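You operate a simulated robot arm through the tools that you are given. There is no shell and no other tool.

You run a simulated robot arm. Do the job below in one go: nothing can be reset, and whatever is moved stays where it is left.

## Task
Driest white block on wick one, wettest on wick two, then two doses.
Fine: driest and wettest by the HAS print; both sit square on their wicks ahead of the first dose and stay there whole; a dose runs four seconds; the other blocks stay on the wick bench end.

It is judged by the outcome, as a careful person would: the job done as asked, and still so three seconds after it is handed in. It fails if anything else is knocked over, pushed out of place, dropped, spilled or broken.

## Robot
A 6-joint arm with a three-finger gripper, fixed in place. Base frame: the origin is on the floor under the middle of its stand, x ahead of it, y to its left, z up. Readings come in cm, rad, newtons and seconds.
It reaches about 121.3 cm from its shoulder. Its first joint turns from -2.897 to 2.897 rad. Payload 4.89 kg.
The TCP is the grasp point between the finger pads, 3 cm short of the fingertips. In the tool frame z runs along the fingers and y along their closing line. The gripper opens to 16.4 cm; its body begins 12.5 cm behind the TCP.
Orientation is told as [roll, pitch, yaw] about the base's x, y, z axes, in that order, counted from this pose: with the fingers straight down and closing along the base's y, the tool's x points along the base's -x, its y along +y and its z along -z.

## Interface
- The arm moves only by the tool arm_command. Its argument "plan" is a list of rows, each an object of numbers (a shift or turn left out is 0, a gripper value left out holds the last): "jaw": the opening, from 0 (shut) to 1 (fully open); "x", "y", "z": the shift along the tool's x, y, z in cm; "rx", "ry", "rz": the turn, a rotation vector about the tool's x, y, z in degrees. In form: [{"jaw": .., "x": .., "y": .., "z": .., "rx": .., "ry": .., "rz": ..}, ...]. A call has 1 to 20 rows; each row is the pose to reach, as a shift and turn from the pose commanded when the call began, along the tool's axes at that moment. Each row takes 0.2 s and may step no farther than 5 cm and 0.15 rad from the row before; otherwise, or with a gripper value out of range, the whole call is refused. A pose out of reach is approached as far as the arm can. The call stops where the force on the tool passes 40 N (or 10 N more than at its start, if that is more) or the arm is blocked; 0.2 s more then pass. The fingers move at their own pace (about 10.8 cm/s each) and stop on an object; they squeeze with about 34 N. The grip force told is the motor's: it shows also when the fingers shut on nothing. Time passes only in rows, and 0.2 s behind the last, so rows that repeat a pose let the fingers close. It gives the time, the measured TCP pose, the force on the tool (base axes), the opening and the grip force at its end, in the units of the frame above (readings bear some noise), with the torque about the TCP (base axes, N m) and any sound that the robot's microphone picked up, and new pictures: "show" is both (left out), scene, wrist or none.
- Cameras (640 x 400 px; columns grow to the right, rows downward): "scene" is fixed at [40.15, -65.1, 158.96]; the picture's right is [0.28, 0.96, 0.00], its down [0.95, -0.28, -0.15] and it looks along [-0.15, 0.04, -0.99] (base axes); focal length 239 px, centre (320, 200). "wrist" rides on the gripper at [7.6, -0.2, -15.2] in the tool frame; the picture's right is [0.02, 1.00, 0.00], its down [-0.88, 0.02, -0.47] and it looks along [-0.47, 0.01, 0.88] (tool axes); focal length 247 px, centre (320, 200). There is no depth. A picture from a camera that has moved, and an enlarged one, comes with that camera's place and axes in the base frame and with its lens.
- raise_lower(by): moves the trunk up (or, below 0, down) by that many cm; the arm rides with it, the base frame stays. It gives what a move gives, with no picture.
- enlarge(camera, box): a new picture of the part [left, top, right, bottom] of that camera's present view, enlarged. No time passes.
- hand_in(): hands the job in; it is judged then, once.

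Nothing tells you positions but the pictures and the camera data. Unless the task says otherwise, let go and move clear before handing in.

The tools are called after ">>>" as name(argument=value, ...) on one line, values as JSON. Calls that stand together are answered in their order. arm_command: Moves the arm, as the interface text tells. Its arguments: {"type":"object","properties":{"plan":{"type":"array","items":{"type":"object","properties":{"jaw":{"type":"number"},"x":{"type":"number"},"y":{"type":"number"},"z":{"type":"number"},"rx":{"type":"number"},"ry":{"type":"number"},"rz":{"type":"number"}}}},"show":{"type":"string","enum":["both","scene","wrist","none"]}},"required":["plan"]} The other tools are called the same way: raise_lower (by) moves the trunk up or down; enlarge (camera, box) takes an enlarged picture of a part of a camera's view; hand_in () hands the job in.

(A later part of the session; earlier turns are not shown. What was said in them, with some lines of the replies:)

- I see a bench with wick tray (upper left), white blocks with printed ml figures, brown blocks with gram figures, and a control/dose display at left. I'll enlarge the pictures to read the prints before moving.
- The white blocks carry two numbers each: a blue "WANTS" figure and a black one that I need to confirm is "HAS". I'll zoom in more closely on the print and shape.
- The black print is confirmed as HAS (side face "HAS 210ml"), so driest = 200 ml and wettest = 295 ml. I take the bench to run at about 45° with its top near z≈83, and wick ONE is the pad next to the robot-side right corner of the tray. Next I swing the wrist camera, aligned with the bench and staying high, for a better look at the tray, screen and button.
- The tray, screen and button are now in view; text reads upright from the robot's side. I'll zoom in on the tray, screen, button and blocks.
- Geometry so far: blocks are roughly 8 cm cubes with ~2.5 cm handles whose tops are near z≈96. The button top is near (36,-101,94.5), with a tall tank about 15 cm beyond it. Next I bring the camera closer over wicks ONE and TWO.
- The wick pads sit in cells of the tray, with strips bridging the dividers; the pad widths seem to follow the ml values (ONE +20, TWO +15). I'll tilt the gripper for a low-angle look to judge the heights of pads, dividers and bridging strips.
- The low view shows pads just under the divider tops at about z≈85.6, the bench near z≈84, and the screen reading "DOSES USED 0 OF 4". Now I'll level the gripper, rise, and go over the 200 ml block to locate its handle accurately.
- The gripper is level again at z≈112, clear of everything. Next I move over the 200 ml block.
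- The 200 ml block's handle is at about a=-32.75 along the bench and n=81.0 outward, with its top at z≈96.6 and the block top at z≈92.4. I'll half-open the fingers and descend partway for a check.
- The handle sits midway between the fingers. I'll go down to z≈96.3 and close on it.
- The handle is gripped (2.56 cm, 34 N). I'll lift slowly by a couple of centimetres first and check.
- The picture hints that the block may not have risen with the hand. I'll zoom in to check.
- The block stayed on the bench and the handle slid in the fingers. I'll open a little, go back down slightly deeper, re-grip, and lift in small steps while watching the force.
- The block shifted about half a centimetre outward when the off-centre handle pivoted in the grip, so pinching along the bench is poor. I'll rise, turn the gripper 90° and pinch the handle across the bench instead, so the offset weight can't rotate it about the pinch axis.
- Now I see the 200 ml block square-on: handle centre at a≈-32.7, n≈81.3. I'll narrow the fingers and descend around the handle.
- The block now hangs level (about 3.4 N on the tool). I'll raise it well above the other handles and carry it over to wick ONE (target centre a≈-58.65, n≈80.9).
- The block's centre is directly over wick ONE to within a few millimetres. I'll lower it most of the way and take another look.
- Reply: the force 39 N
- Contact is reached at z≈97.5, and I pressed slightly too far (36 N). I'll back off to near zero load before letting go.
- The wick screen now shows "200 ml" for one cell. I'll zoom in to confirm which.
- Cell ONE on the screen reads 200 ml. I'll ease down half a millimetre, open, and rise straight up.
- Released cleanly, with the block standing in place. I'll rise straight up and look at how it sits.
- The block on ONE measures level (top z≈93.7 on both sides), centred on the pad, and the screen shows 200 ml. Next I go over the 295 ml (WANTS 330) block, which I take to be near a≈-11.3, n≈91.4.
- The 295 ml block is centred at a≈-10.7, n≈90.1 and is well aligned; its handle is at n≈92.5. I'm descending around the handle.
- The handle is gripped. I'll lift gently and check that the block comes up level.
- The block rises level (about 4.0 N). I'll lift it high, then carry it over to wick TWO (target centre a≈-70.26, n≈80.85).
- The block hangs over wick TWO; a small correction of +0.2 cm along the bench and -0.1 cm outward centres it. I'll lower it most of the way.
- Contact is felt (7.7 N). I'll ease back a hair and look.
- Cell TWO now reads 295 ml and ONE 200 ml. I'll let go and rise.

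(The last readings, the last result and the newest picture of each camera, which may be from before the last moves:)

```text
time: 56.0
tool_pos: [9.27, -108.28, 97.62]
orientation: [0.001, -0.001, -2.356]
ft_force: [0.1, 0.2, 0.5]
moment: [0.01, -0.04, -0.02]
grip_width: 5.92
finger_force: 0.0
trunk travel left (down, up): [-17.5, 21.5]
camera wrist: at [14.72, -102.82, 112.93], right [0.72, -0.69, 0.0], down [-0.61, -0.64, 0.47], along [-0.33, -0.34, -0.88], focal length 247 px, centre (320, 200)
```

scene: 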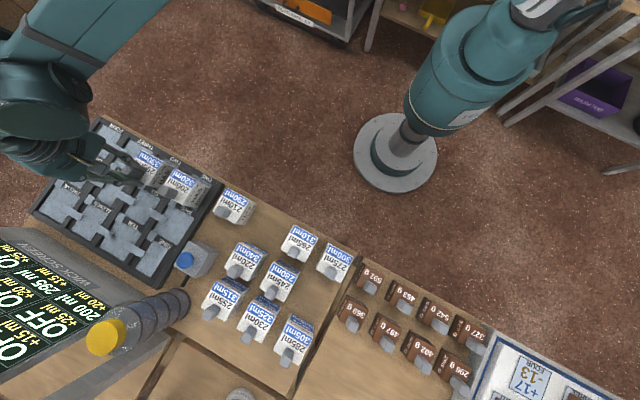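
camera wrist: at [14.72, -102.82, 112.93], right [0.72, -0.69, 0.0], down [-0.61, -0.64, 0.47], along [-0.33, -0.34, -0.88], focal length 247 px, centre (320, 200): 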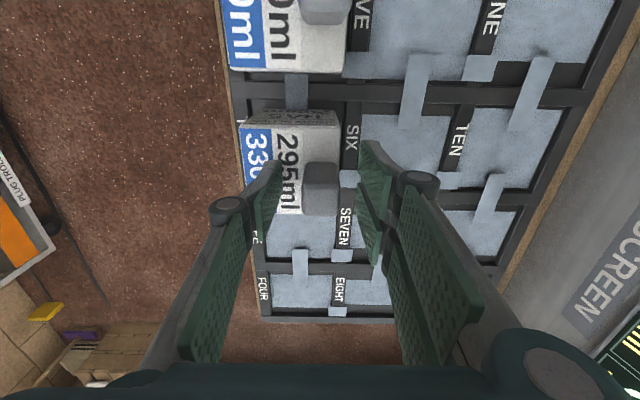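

>>> arm_command(plan=[{"z": -1.5}, {"z": -4}, {"z": -8}, {"z": -12}, {"z": -16}, {"z": -20}, {"z": -22}, {"z": -22}], show="both")

>>> enlarge(camera="scene", box=[110, 130, 230, 220])

>>> enlarge(camera="wrist", box=[255, 30, 375, 170])

```text
time: 57.8
tool_pos: [9.34, -108.39, 119.7]
orientation: [0.001, 0.0, -2.356]
ft_force: [-0.1, 0.3, 0.7]
moment: [-0.08, -0.02, 0.03]
grip_width: 5.88
finger_force: 0.1
trunk travel left (down, up): [-17.5, 21.5]
camera wrist: at [14.7, -102.81, 134.96], right [0.72, -0.69, 0.0], down [-0.61, -0.64, 0.47], along [-0.33, -0.34, -0.88], focal length 247 px, centre (320, 200)
```

scene: 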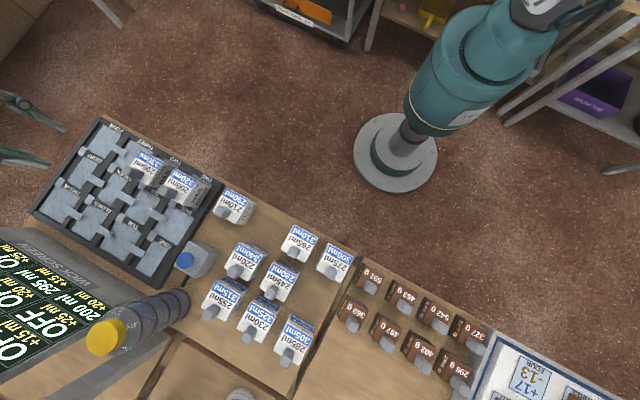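
wrist: 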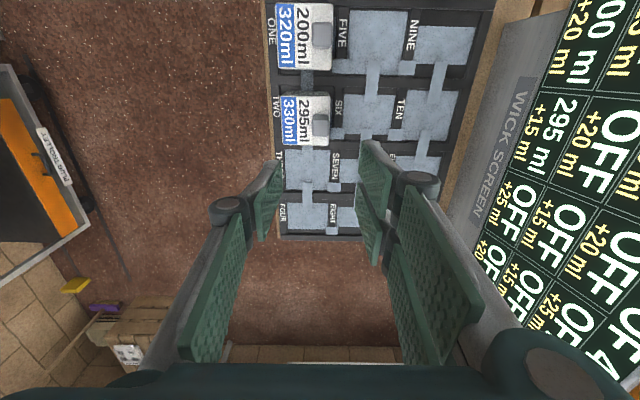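

```text
4.44 times, centred on (170, 175) of scene
camera zoom: at [40.15, -65.1, 158.96], right [0.28, 0.96, 0.0], down [0.95, -0.28, -0.15], along [-0.15, 0.04, -0.99], focal length 1064 px, centre (987, 311)
```

zoom: 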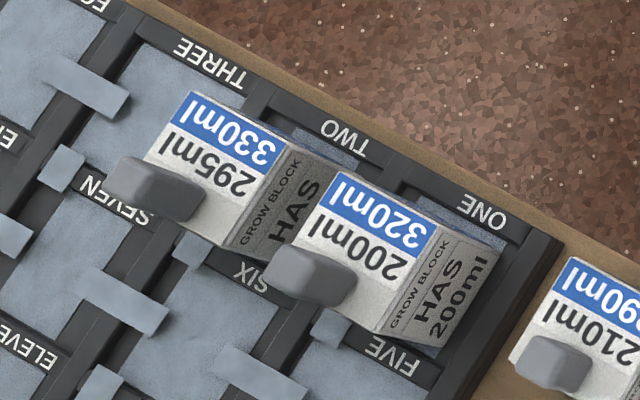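

```text
2.86 times, centred on (315, 100) of wrist
camera zoom: at [14.7, -102.81, 134.96], right [0.72, -0.69, 0.0], down [-0.61, -0.64, 0.47], along [-0.33, -0.34, -0.88], focal length 706 px, centre (334, 486)
```

zoom: 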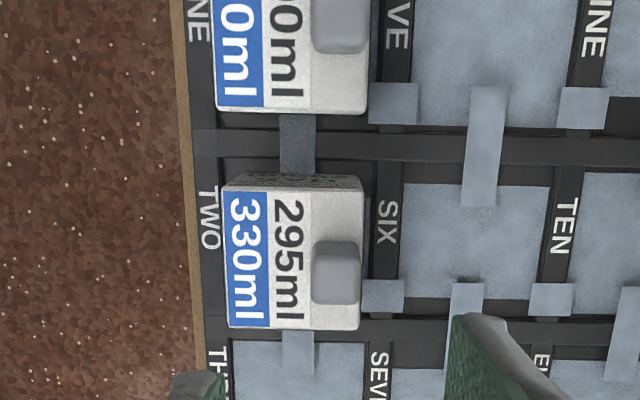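

Both blocks stand on their wicks. Before dosing I'll check that the 295 block is level and square with a closer zoom.

>>> enlarge(camera="wrist", box=[265, 80, 345, 155])

>>> enlarge(camera="wrist", box=[265, 0, 345, 75])

>>> enlarge(camera="scene", box=[165, 225, 225, 290])

```text
5.33 times, centred on (305, 118) of wrist
camera zoom: at [14.7, -102.81, 134.96], right [0.72, -0.69, 0.0], down [-0.61, -0.64, 0.47], along [-0.33, -0.34, -0.88], focal length 1317 px, centre (400, 640)
```

zoom: 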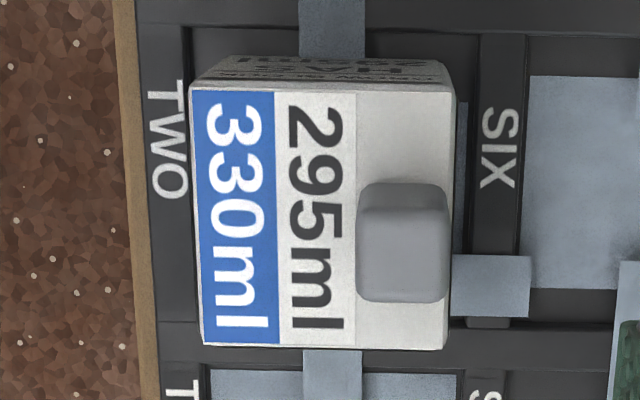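

```text
5.33 times, centred on (305, 38) of wrist
camera zoom: at [14.7, -102.81, 134.96], right [0.72, -0.69, 0.0], down [-0.61, -0.64, 0.47], along [-0.33, -0.34, -0.88], focal length 1317 px, centre (400, 1067)
```

zoom: 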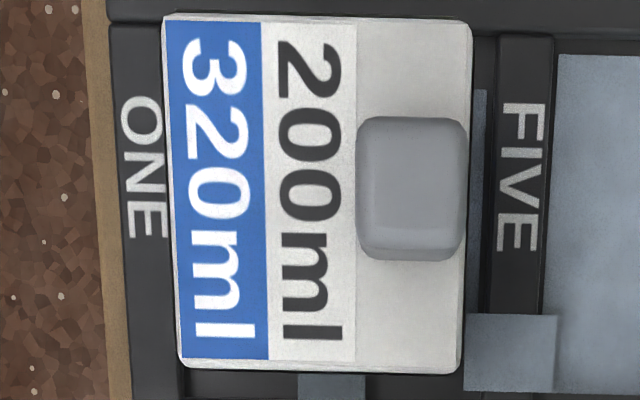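

```text
6.15 times, centred on (195, 258) of scene
camera zoom: at [40.15, -65.1, 158.96], right [0.28, 0.96, 0.0], down [0.95, -0.28, -0.15], along [-0.15, 0.04, -0.99], focal length 1473 px, centre (1089, -154)
```

zoom: 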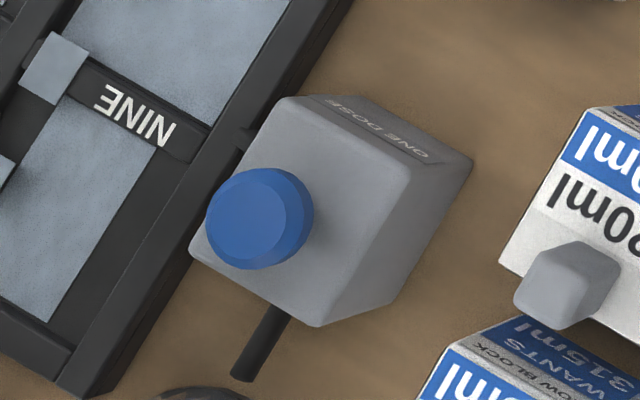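

Both blocks measure level and centred on their pads. Next I close the fingers and move above the dose button (about a=-45.9, n=96.7, top z≈94.3), keeping clear of the tank.

>>> arm_command(plan=[{"x": 2, "y": 1.1, "jaw": 0.2}, {"x": 6, "y": 3.3, "jaw": 0}, {"x": 10, "y": 5.4}, {"x": 14, "y": 7.6}, {"x": 18, "y": 9.8}, {"x": 21.5, "y": 11.7}, {"x": 24.1, "y": 13.2}, {"x": 24.1, "y": 13.2}], show="both")

```text
time: 59.6
tool_pos: [35.91, -100.48, 119.61]
orientation: [0.0, -0.001, -2.357]
ft_force: [0.2, 0.5, 0.1]
moment: [-0.05, 0.08, -0.02]
grip_width: 0.01
finger_force: 33.7
trunk travel left (down, up): [-17.5, 21.5]
camera wrist: at [41.22, -95.07, 134.99], right [0.72, -0.69, 0.0], down [-0.61, -0.64, 0.47], along [-0.33, -0.34, -0.88], focal length 247 px, centre (320, 200)
```

scene: 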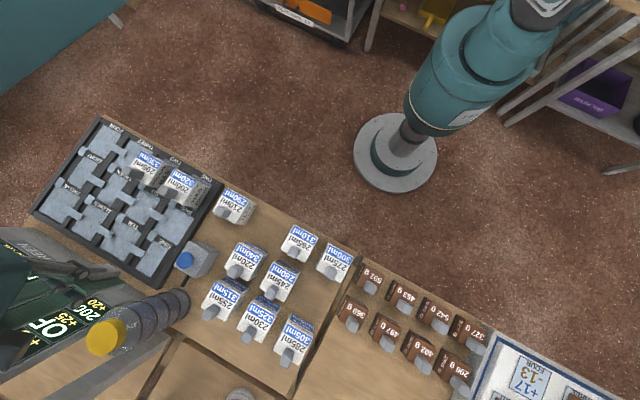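
wrist: 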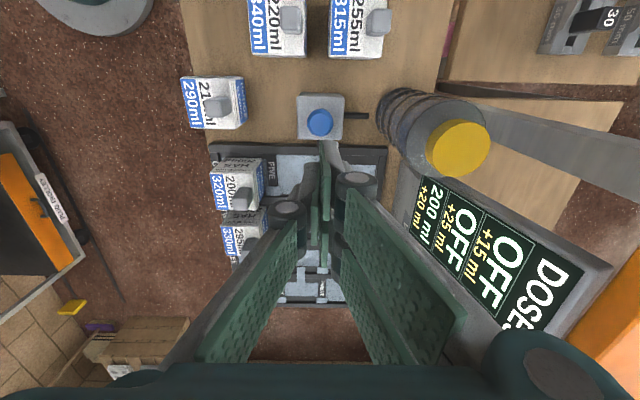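

The button is right under the closed fingertips, and the tank cap is about 15 cm further out. I'll descend to just above the button.

>>> arm_command(plan=[{"z": 3}, {"z": 7}, {"z": 11}, {"z": 14.5}, {"z": 17.5}, {"z": 19}, {"z": 19}], show="both")

```text
time: 61.2
tool_pos: [35.8, -100.63, 100.71]
orientation: [0.0, 0.001, -2.356]
ft_force: [-0.4, -0.1, -1.2]
moment: [0.01, 0.01, 0.01]
grip_width: 0.0
finger_force: 34.0
trunk travel left (down, up): [-17.5, 21.5]
camera wrist: at [41.15, -95.07, 115.92], right [0.72, -0.69, 0.0], down [-0.61, -0.64, 0.47], along [-0.33, -0.34, -0.88], focal length 247 px, centre (320, 200)
```

scene: 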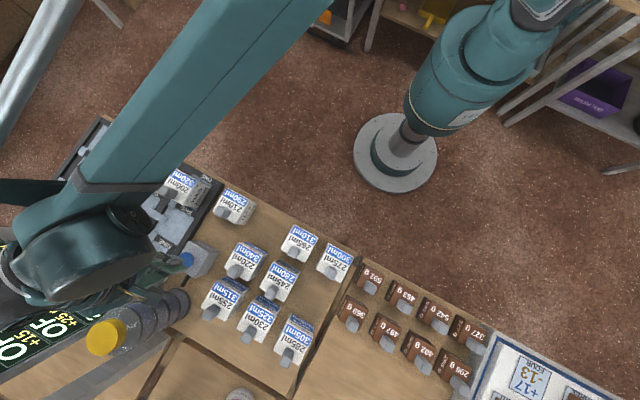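
wrist: 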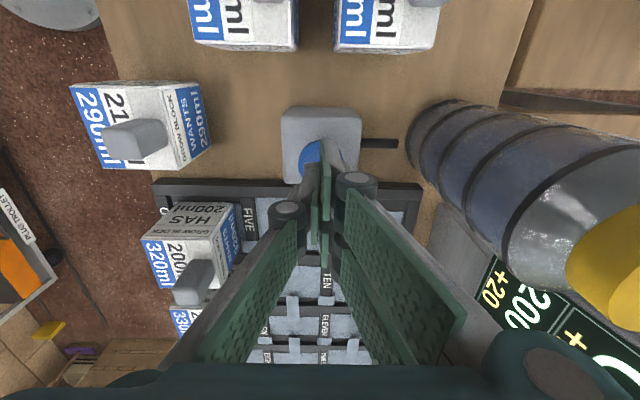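

>>> arm_command(plan=[{"z": 0.7}, {"z": 1.4}, {"z": 2.0}, {"z": 2.0}], show="none")

>>> arm_command(plan=[{"z": 0.3}, {"z": 0.6}, {"z": 0.6}], show="none")

```text
time: 62.2
tool_pos: [35.81, -100.51, 98.54]
orientation: [0.0, 0.0, -2.356]
ft_force: [0.2, -0.8, 0.1]
moment: [0.0, -0.02, -0.02]
grip_width: 0.02
finger_force: 35.2
trunk travel left (down, up): [-17.5, 21.5]
```

```text
time: 63.0
tool_pos: [35.74, -100.52, 98.01]
orientation: [0.0, 0.001, -2.356]
ft_force: [0.8, 0.1, -1.0]
moment: [-0.01, 0.02, 0.01]
grip_width: 0.0
finger_force: 45.1
trunk travel left (down, up): [-17.5, 21.5]
```

>>> arm_command(plan=[{"z": 0.2}, {"z": 0.4}, {"z": 0.4}], show="none")

```text
time: 63.8
tool_pos: [35.73, -100.59, 97.56]
orientation: [-0.001, -0.001, -2.356]
ft_force: [1.1, 1.0, 2.7]
moment: [0.01, 0.0, 0.0]
grip_width: 0.6
finger_force: 44.8
trunk travel left (down, up): [-17.5, 21.5]
```

>>> arm_command(plan=[{"z": 0.15}, {"z": 0.2}], show="wrist")

```text
time: 64.4
tool_pos: [35.75, -100.52, 97.32]
orientation: [0.0, 0.0, -2.357]
ft_force: [-0.2, 2.1, 3.4]
moment: [0.02, 0.01, -0.03]
grip_width: 0.61
finger_force: 44.9
trunk travel left (down, up): [-17.5, 21.5]
camera wrist: at [41.11, -95.1, 112.76], right [0.72, -0.69, 0.0], down [-0.61, -0.64, 0.47], along [-0.33, -0.34, -0.88], focal length 247 px, centre (320, 200)
```

wrist: 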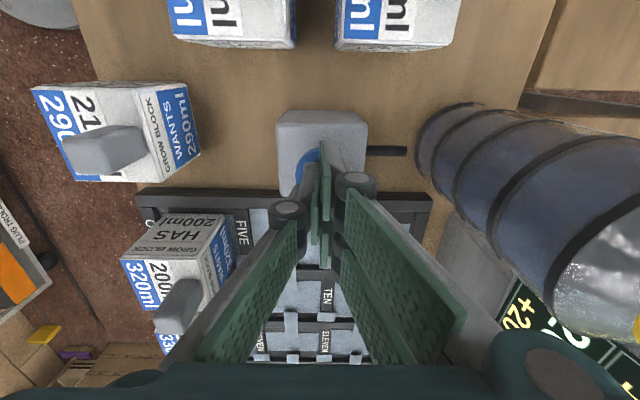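

>>> arm_command(plan=[{"z": 0.1}, {"z": 0.2}], show="scene")

```text
time: 65.0
tool_pos: [35.72, -100.49, 97.23]
orientation: [0.0, 0.0, -2.357]
ft_force: [1.2, 0.1, 4.5]
moment: [0.03, 0.0, 0.0]
grip_width: 0.59
finger_force: 44.9
trunk travel left (down, up): [-17.5, 21.5]
```

scene: 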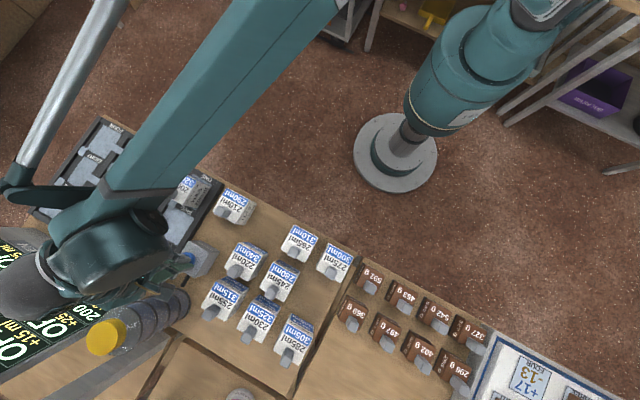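

>>> arm_command(plan=[{"z": 0.1}, {"z": 0.2}], show="none")

```text
time: 65.6
tool_pos: [35.75, -100.56, 97.09]
orientation: [0.001, 0.002, -2.357]
ft_force: [0.2, 0.2, 5.2]
moment: [-0.03, -0.02, -0.01]
grip_width: 0.61
finger_force: 45.2
trunk travel left (down, up): [-17.5, 21.5]
heard: click
```

A click was heard, so dose one should have started. I'll raise off the button and wait out the four seconds.

>>> arm_command(plan=[{"z": -0.5}, {"z": -1.5}, {"z": -3.0}, {"z": -3.0}, {"z": -3.0}], show="both")

>>> enlarge(camera="scene", box=[0, 230, 210, 370])

```text
time: 66.8
tool_pos: [35.73, -100.62, 100.0]
orientation: [-0.001, -0.001, -2.358]
ft_force: [-0.3, 0.2, 0.1]
moment: [-0.04, 0.02, 0.01]
grip_width: 0.0
finger_force: 44.8
trunk travel left (down, up): [-17.5, 21.5]
camera wrist: at [41.1, -95.14, 115.35], right [0.72, -0.69, 0.0], down [-0.61, -0.64, 0.47], along [-0.33, -0.34, -0.88], focal length 247 px, centre (320, 200)
```

scene: 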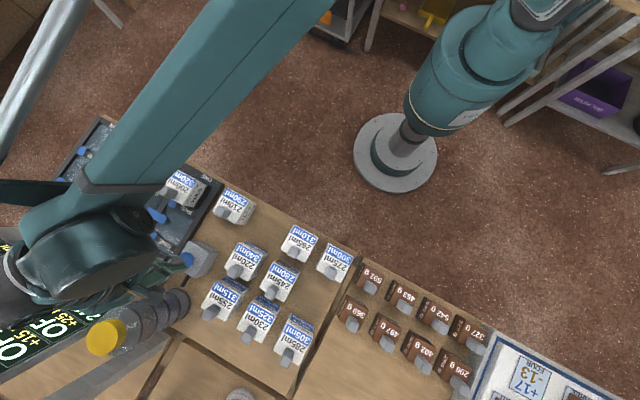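
wrist: 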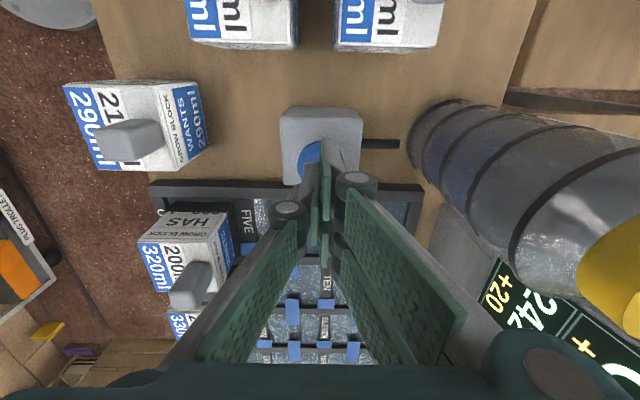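

```text
2.86 times, centred on (105, 300) of scene
camera zoom: at [40.15, -65.1, 158.96], right [0.28, 0.96, 0.0], down [0.95, -0.28, -0.15], along [-0.15, 0.04, -0.99], focal length 684 px, centre (934, -86)
```

zoom: 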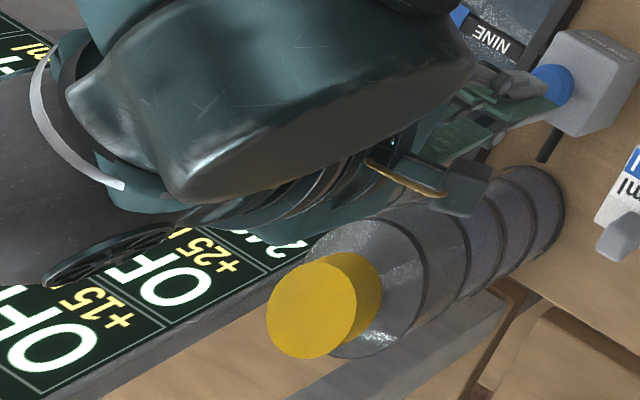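

The trays are wet and the bridging strips have turned blue. I want to read the screen's value for ONE.

>>> enlarge(camera="wrist", box=[440, 230, 640, 380])

>>> enlarge(camera="wrist", box=[130, 180, 440, 370])

```text
2.67 times, centred on (540, 305) of wrist
camera zoom: at [41.1, -95.14, 115.35], right [0.72, -0.69, 0.0], down [-0.61, -0.64, 0.47], along [-0.33, -0.34, -0.88], focal length 659 px, centre (-267, -80)
```

zoom: 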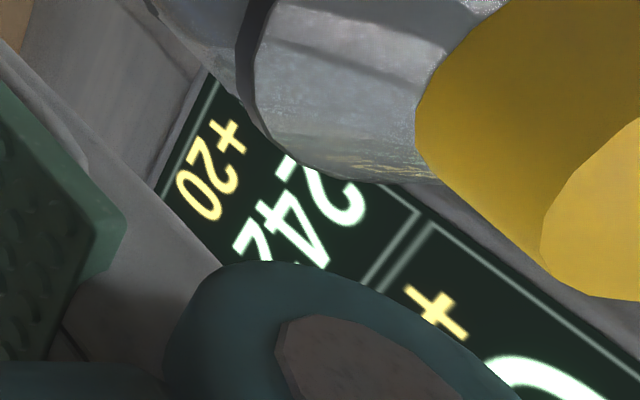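

```text
2.06 times, centred on (285, 275) of wrist
camera zoom: at [41.1, -95.14, 115.35], right [0.72, -0.69, 0.0], down [-0.61, -0.64, 0.47], along [-0.33, -0.34, -0.88], focal length 510 px, centre (392, 45)
```

zoom: 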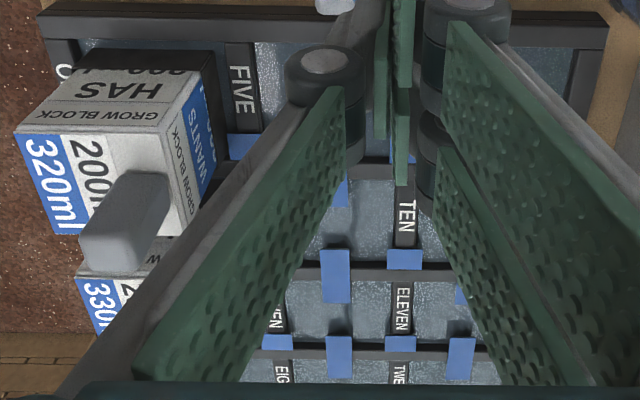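

Dose one is running. I'll rise and shift back towards the tray so the camera can read the whole screen while it finishes.

>>> arm_command(plan=[{"z": -4}, {"z": -8}, {"z": -12}, {"z": -16}, {"z": -20}, {"z": -20, "x": -4, "y": -1}, {"z": -20, "x": -8.5, "y": -2}, {"z": -20, "x": -13, "y": -3}, {"z": -20, "x": -17.5, "y": -4}, {"z": -20, "x": -20, "y": -5}, {"z": -20, "x": -20, "y": -5}], show="both")

>>> enlarge(camera="wrist", box=[440, 0, 640, 400])

>>> enlarge(camera="scene", box=[0, 110, 240, 360])

```text
time: 69.2
tool_pos: [17.89, -111.14, 119.92]
orientation: [0.001, 0.001, -2.357]
ft_force: [-0.2, -0.5, 0.1]
moment: [0.03, -0.03, 0.0]
grip_width: 0.02
finger_force: 45.2
trunk travel left (down, up): [-17.5, 21.5]
camera wrist: at [23.28, -105.71, 135.3], right [0.72, -0.69, 0.0], down [-0.61, -0.64, 0.47], along [-0.33, -0.34, -0.88], focal length 247 px, centre (320, 200)
```

scene: 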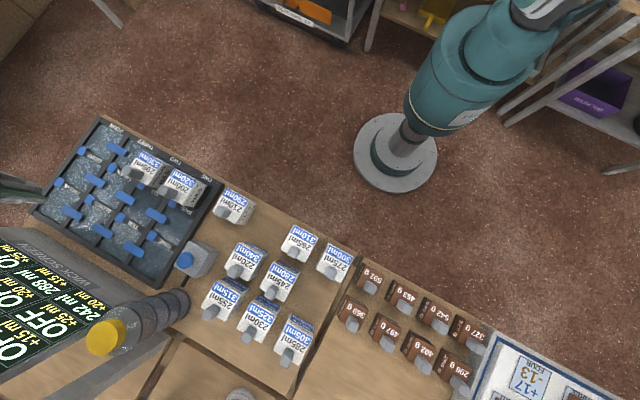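
wrist: 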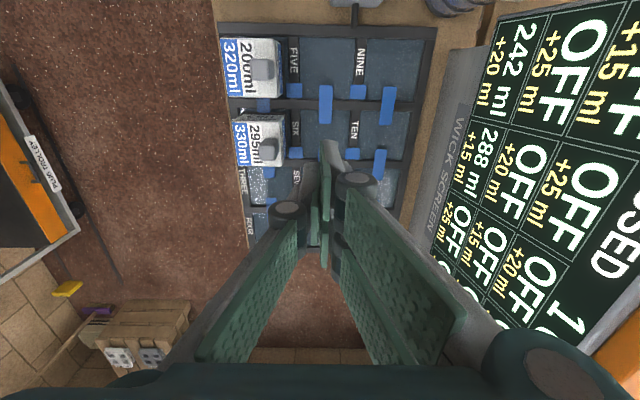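

```text
1.00 times, centred on (540, 200) of wrist (not enlarged: the box is as wide or as high as the picture)
camera zoom: at [23.28, -105.71, 135.3], right [0.72, -0.69, 0.0], down [-0.61, -0.64, 0.47], along [-0.33, -0.34, -0.88], focal length 247 px, centre (100, 200)
```

zoom: 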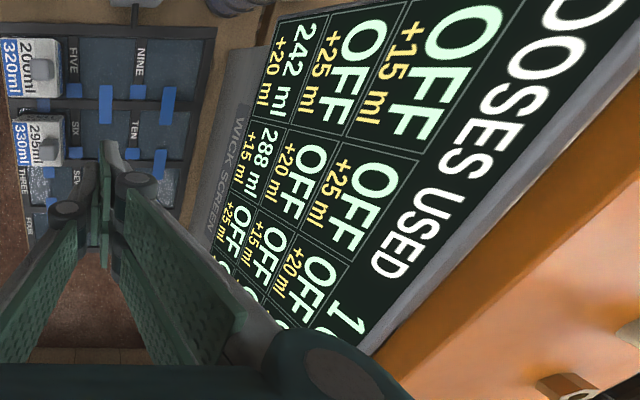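

```text
1.60 times, centred on (120, 235) of scene
camera zoom: at [40.15, -65.1, 158.96], right [0.28, 0.96, 0.0], down [0.95, -0.28, -0.15], along [-0.15, 0.04, -0.99], focal length 383 px, centre (640, 144)
```

zoom: 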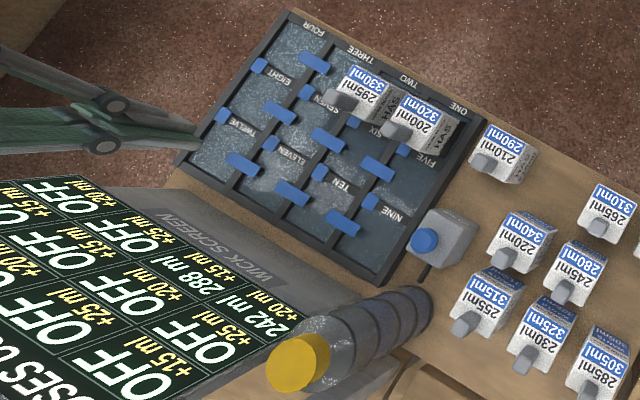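

The screen says 1 dose used, with ONE at 242 ml and TWO at 288 ml. I'll wait a couple more seconds for the dose to finish fully before going again.

>>> arm_command(plan=[{}, {}, {}, {}, {}, {}, {}, {}, {}, {}, {}, {}], show="both")

>>> enlarge(camera="scene", box=[0, 110, 240, 360])

```text
time: 71.8
tool_pos: [18.04, -111.22, 119.99]
orientation: [0.0, 0.001, -2.356]
ft_force: [-0.6, 0.2, -0.8]
moment: [-0.01, -0.01, -0.01]
grip_width: 0.0
finger_force: 44.8
trunk travel left (down, up): [-17.5, 21.5]
camera wrist: at [23.38, -105.67, 135.31], right [0.72, -0.69, 0.0], down [-0.61, -0.64, 0.47], along [-0.33, -0.34, -0.88], focal length 247 px, centre (320, 200)
```

scene: 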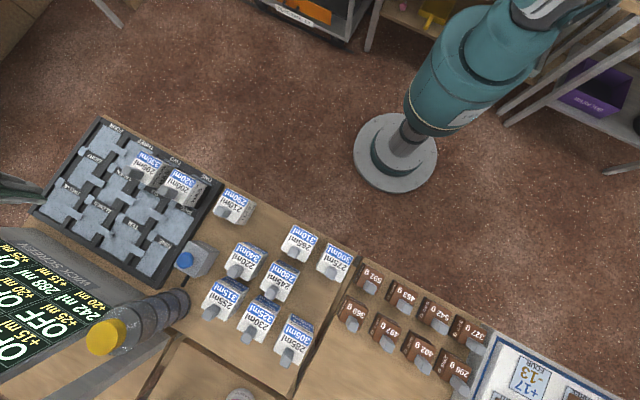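
wrist: 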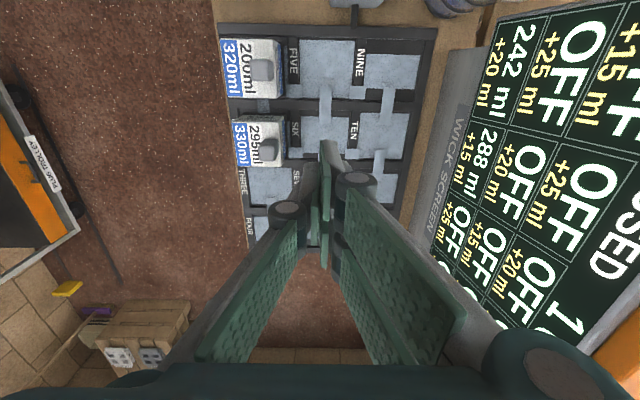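

```text
1.60 times, centred on (120, 235) of scene
camera zoom: at [40.15, -65.1, 158.96], right [0.28, 0.96, 0.0], down [0.95, -0.28, -0.15], along [-0.15, 0.04, -0.99], focal length 383 px, centre (640, 144)
```

zoom: 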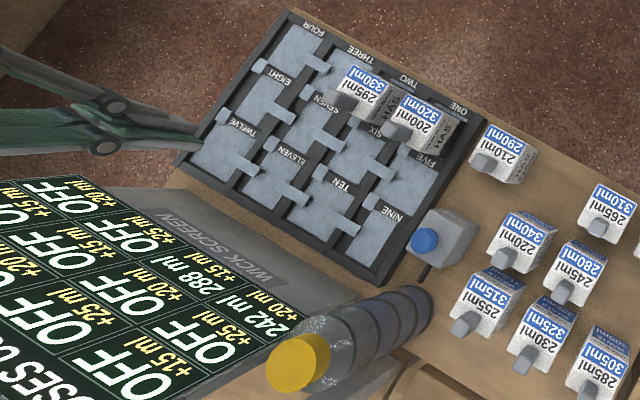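

Dose one has ended (tray dry again; 242 and 288 ml, 1 used). I'll return over the button for dose two.

>>> arm_command(plan=[{"x": 3, "y": 0.7}, {"x": 7.5, "y": 1.8}, {"x": 12, "y": 3}, {"x": 16, "y": 4}, {"x": 19, "y": 4.7}, {"x": 20.1, "y": 5}, {"x": 20.1, "y": 5}, {"x": 20.1, "y": 5, "z": 4}, {"x": 20.1, "y": 5, "z": 8}, {"x": 20.1, "y": 5, "z": 12}, {"x": 20.1, "y": 5, "z": 16}, {"x": 20.1, "y": 5, "z": 19.5}, {"x": 20.1, "y": 5, "z": 21}, {"x": 20.1, "y": 5, "z": 21}], show="wrist")

```text
time: 74.8
tool_pos: [35.76, -100.5, 98.87]
orientation: [0.0, 0.0, -2.356]
ft_force: [-0.1, 0.5, 0.1]
moment: [0.06, 0.0, 0.01]
grip_width: 0.0
finger_force: 45.3
trunk travel left (down, up): [-17.5, 21.5]
camera wrist: at [41.12, -95.06, 114.3], right [0.72, -0.69, 0.0], down [-0.61, -0.64, 0.47], along [-0.33, -0.34, -0.88], focal length 247 px, centre (320, 200)
```

wrist: 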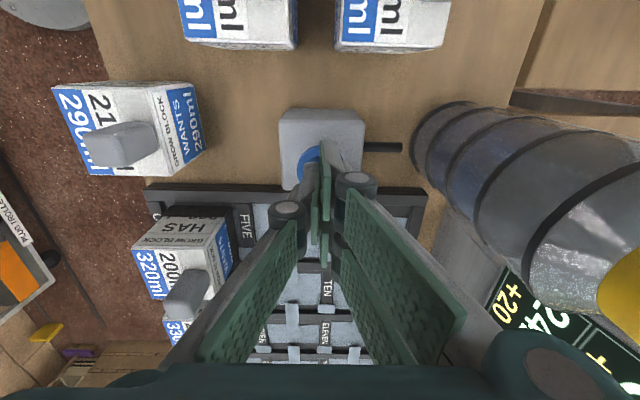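

>>> arm_command(plan=[{"z": 0.5}, {"z": 1.0}, {"z": 1.3}, {"z": 1.5}], show="none")

```text
time: 75.8
tool_pos: [35.8, -100.54, 97.58]
orientation: [0.001, -0.001, -2.357]
ft_force: [-0.6, 1.4, 3.0]
moment: [0.04, -0.02, 0.02]
grip_width: 0.61
finger_force: 45.0
trunk travel left (down, up): [-17.5, 21.5]
```

>>> arm_command(plan=[{"z": 0.15}, {"z": 0.25}], show="none")

```text
time: 76.4
tool_pos: [35.75, -100.48, 97.23]
orientation: [0.0, 0.001, -2.357]
ft_force: [-2.2, -0.3, 3.4]
moment: [-0.01, 0.03, 0.0]
grip_width: 0.61
finger_force: 45.2
trunk travel left (down, up): [-17.5, 21.5]
```

>>> arm_command(plan=[{"z": 0.12}, {"z": 0.22}], show="none")

```text
time: 77.0
tool_pos: [35.88, -100.52, 97.0]
orientation: [0.0, 0.001, -2.357]
ft_force: [-1.5, -0.1, 4.7]
moment: [-0.01, 0.06, 0.03]
grip_width: 0.59
finger_force: 45.1
trunk travel left (down, up): [-17.5, 21.5]
```

>>> arm_command(plan=[{"z": 0.1}, {"z": 0.16}], show="none")

```text
time: 77.6
tool_pos: [35.76, -100.54, 96.85]
orientation: [-0.001, 0.001, -2.357]
ft_force: [-1.6, -0.6, 4.9]
moment: [-0.04, 0.02, 0.02]
grip_width: 0.6
finger_force: 44.8
trunk travel left (down, up): [-17.5, 21.5]
heard: click
```

The second click was heard. I'll lift off and pull back to watch the screen while the dose runs.

>>> arm_command(plan=[{"z": -0.5}, {"z": -1.5}, {"z": -4}, {"z": -8}, {"z": -12}, {"z": -16}, {"z": -20}, {"z": -23}, {"z": -23, "x": -4, "y": -1}, {"z": -23, "x": -8.5, "y": -2}, {"z": -23, "x": -13, "y": -3}, {"z": -23, "x": -17.5, "y": -4}, {"z": -23, "x": -20, "y": -5}, {"z": -23, "x": -20, "y": -5}], show="both")

>>> enlarge(camera="wrist", box=[420, 0, 640, 340])

```text
time: 80.6
tool_pos: [18.06, -111.14, 119.98]
orientation: [0.001, 0.0, -2.356]
ft_force: [0.0, 0.2, 0.6]
moment: [0.03, -0.09, 0.0]
grip_width: 0.0
finger_force: 45.5
trunk travel left (down, up): [-17.5, 21.5]
camera wrist: at [23.34, -105.66, 135.34], right [0.72, -0.69, 0.0], down [-0.61, -0.64, 0.47], along [-0.33, -0.34, -0.88], focal length 247 px, centre (320, 200)
```

scene: 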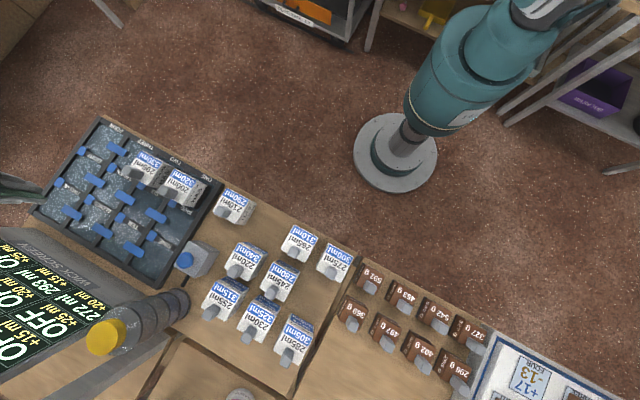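
wrist: 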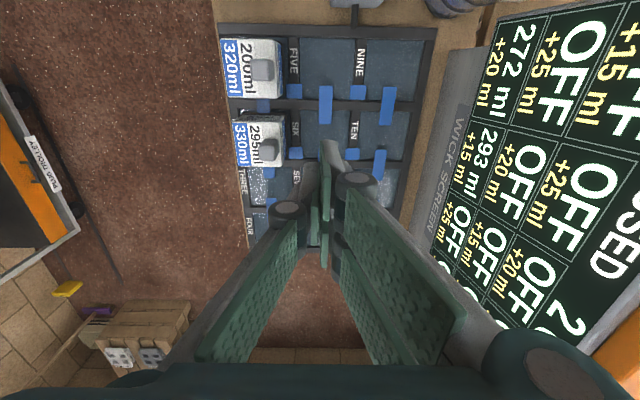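

```text
1.18 times, centred on (530, 170) of wrist
camera zoom: at [23.34, -105.66, 135.34], right [0.72, -0.69, 0.0], down [-0.61, -0.64, 0.47], along [-0.33, -0.34, -0.88], focal length 291 px, centre (73, 235)
```

zoom: 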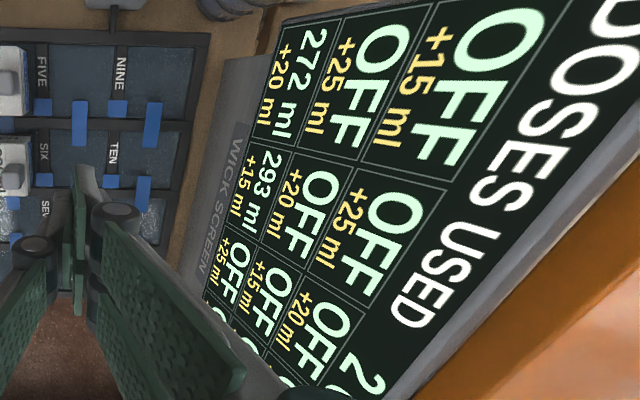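

The screen shows 2 doses used, with ONE at 272 ml and TWO at 293 ml. I'll let this dose run out, then draw the arm back clear of the bench and check the scene.

>>> arm_command(plan=[{"z": -1}, {"z": -2}, {"z": -4}, {"z": -4, "y": -3}, {"z": -4, "y": -7}, {"z": -4, "y": -11}, {"z": -4, "y": -15}, {"z": -4, "y": -19}, {"z": -4, "y": -23}, {"z": -4, "y": -27}, {"z": -4, "y": -30}, {"z": -4, "y": -30}, {"z": -4, "y": -30}, {"z": -4, "y": -30}, {"z": -4, "y": -30}], show="both")

>>> enlarge(camera="scene", box=[0, 110, 240, 360])

>>> enlarge(camera="scene", box=[110, 130, 230, 220])

```text
time: 83.8
tool_pos: [-3.16, -89.88, 123.88]
orientation: [0.0, 0.001, -2.356]
ft_force: [0.1, 0.3, 0.4]
moment: [0.02, 0.0, -0.01]
grip_width: 0.02
finger_force: 44.8
trunk travel left (down, up): [-17.5, 21.5]
camera wrist: at [2.22, -84.37, 139.17], right [0.72, -0.69, 0.0], down [-0.61, -0.64, 0.47], along [-0.33, -0.34, -0.88], focal length 247 px, centre (320, 200)
```

scene: 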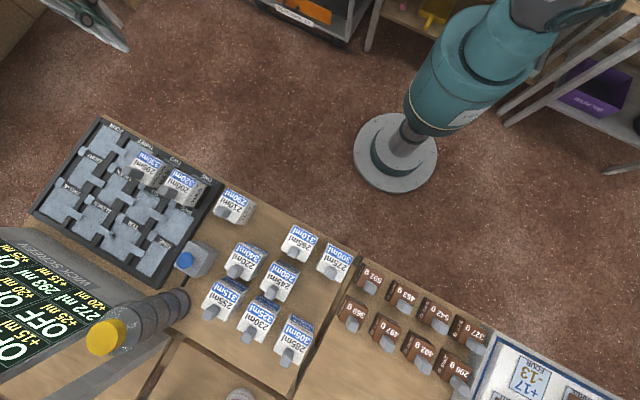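
wrist: 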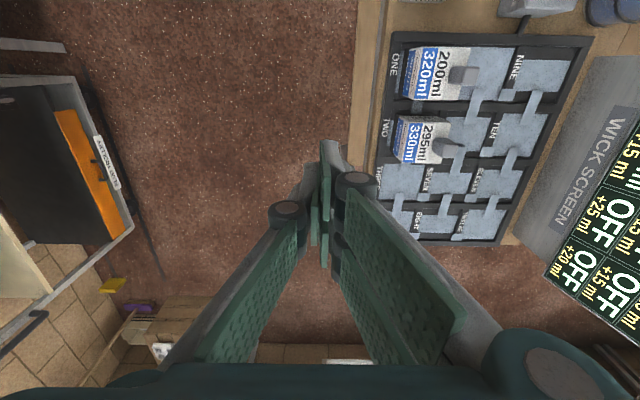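

```text
1.60 times, centred on (120, 235) of scene
camera zoom: at [40.15, -65.1, 158.96], right [0.28, 0.96, 0.0], down [0.95, -0.28, -0.15], along [-0.15, 0.04, -0.99], focal length 383 px, centre (640, 144)
```

zoom: 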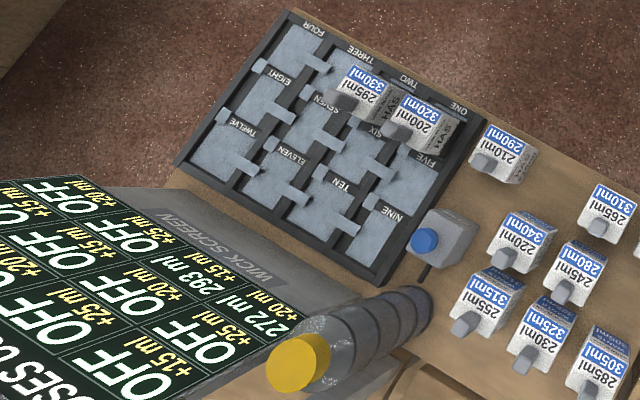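

```text
4.44 times, centred on (170, 175) of scene
camera zoom: at [40.15, -65.1, 158.96], right [0.28, 0.96, 0.0], down [0.95, -0.28, -0.15], along [-0.15, 0.04, -0.99], focal length 1064 px, centre (987, 311)
```

zoom: 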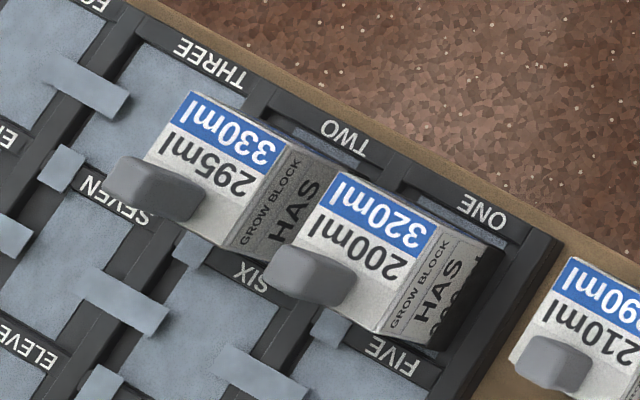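

Both doses are finished: the tray is dry and the screen reads 272 ml and 293 ml with 2 used. The 200 block sits square on ONE and the 295 block on TWO. The other blocks are untouched, and the gripper is empty and clear of the bench, so I'm handing the job in.

>>> hand_in()

```text
The job is handed in.
```

The 200 ml block (driest) is on wick ONE and the 295 ml block (wettest) is on wick TWO. Both were in place before the first dose, and both doses have run.

- **Placement:** both blocks measured level and centred on their pads to within a few millimetres, and they were still there, whole, after the second dose.
- **Doses:** each dose finished before I moved on. The screen shows 2 of 4 used, and the tray looked dry after each one.
- **Screen readings:** after two doses, ONE reads 272 ml and TWO reads 293 ml. ONE gained more and TWO less than the screen's +20 and +15 ml per dose. My guess is that water crossed the strip between the two wicks.
- **First grip:** my first lift of the 200 ml block slipped on its handle, and the block slid about half a centimetre on the bench. I turned the gripper and lifted it cleanly the second time.
- **Hard press:** when setting the 200 ml block down on ONE I briefly pressed with about 36 N, then backed off. I saw no damage.

The other eight white blocks are still on the wick bench end, and nothing else was knocked or spilled. The gripper is empty and clear of the bench.
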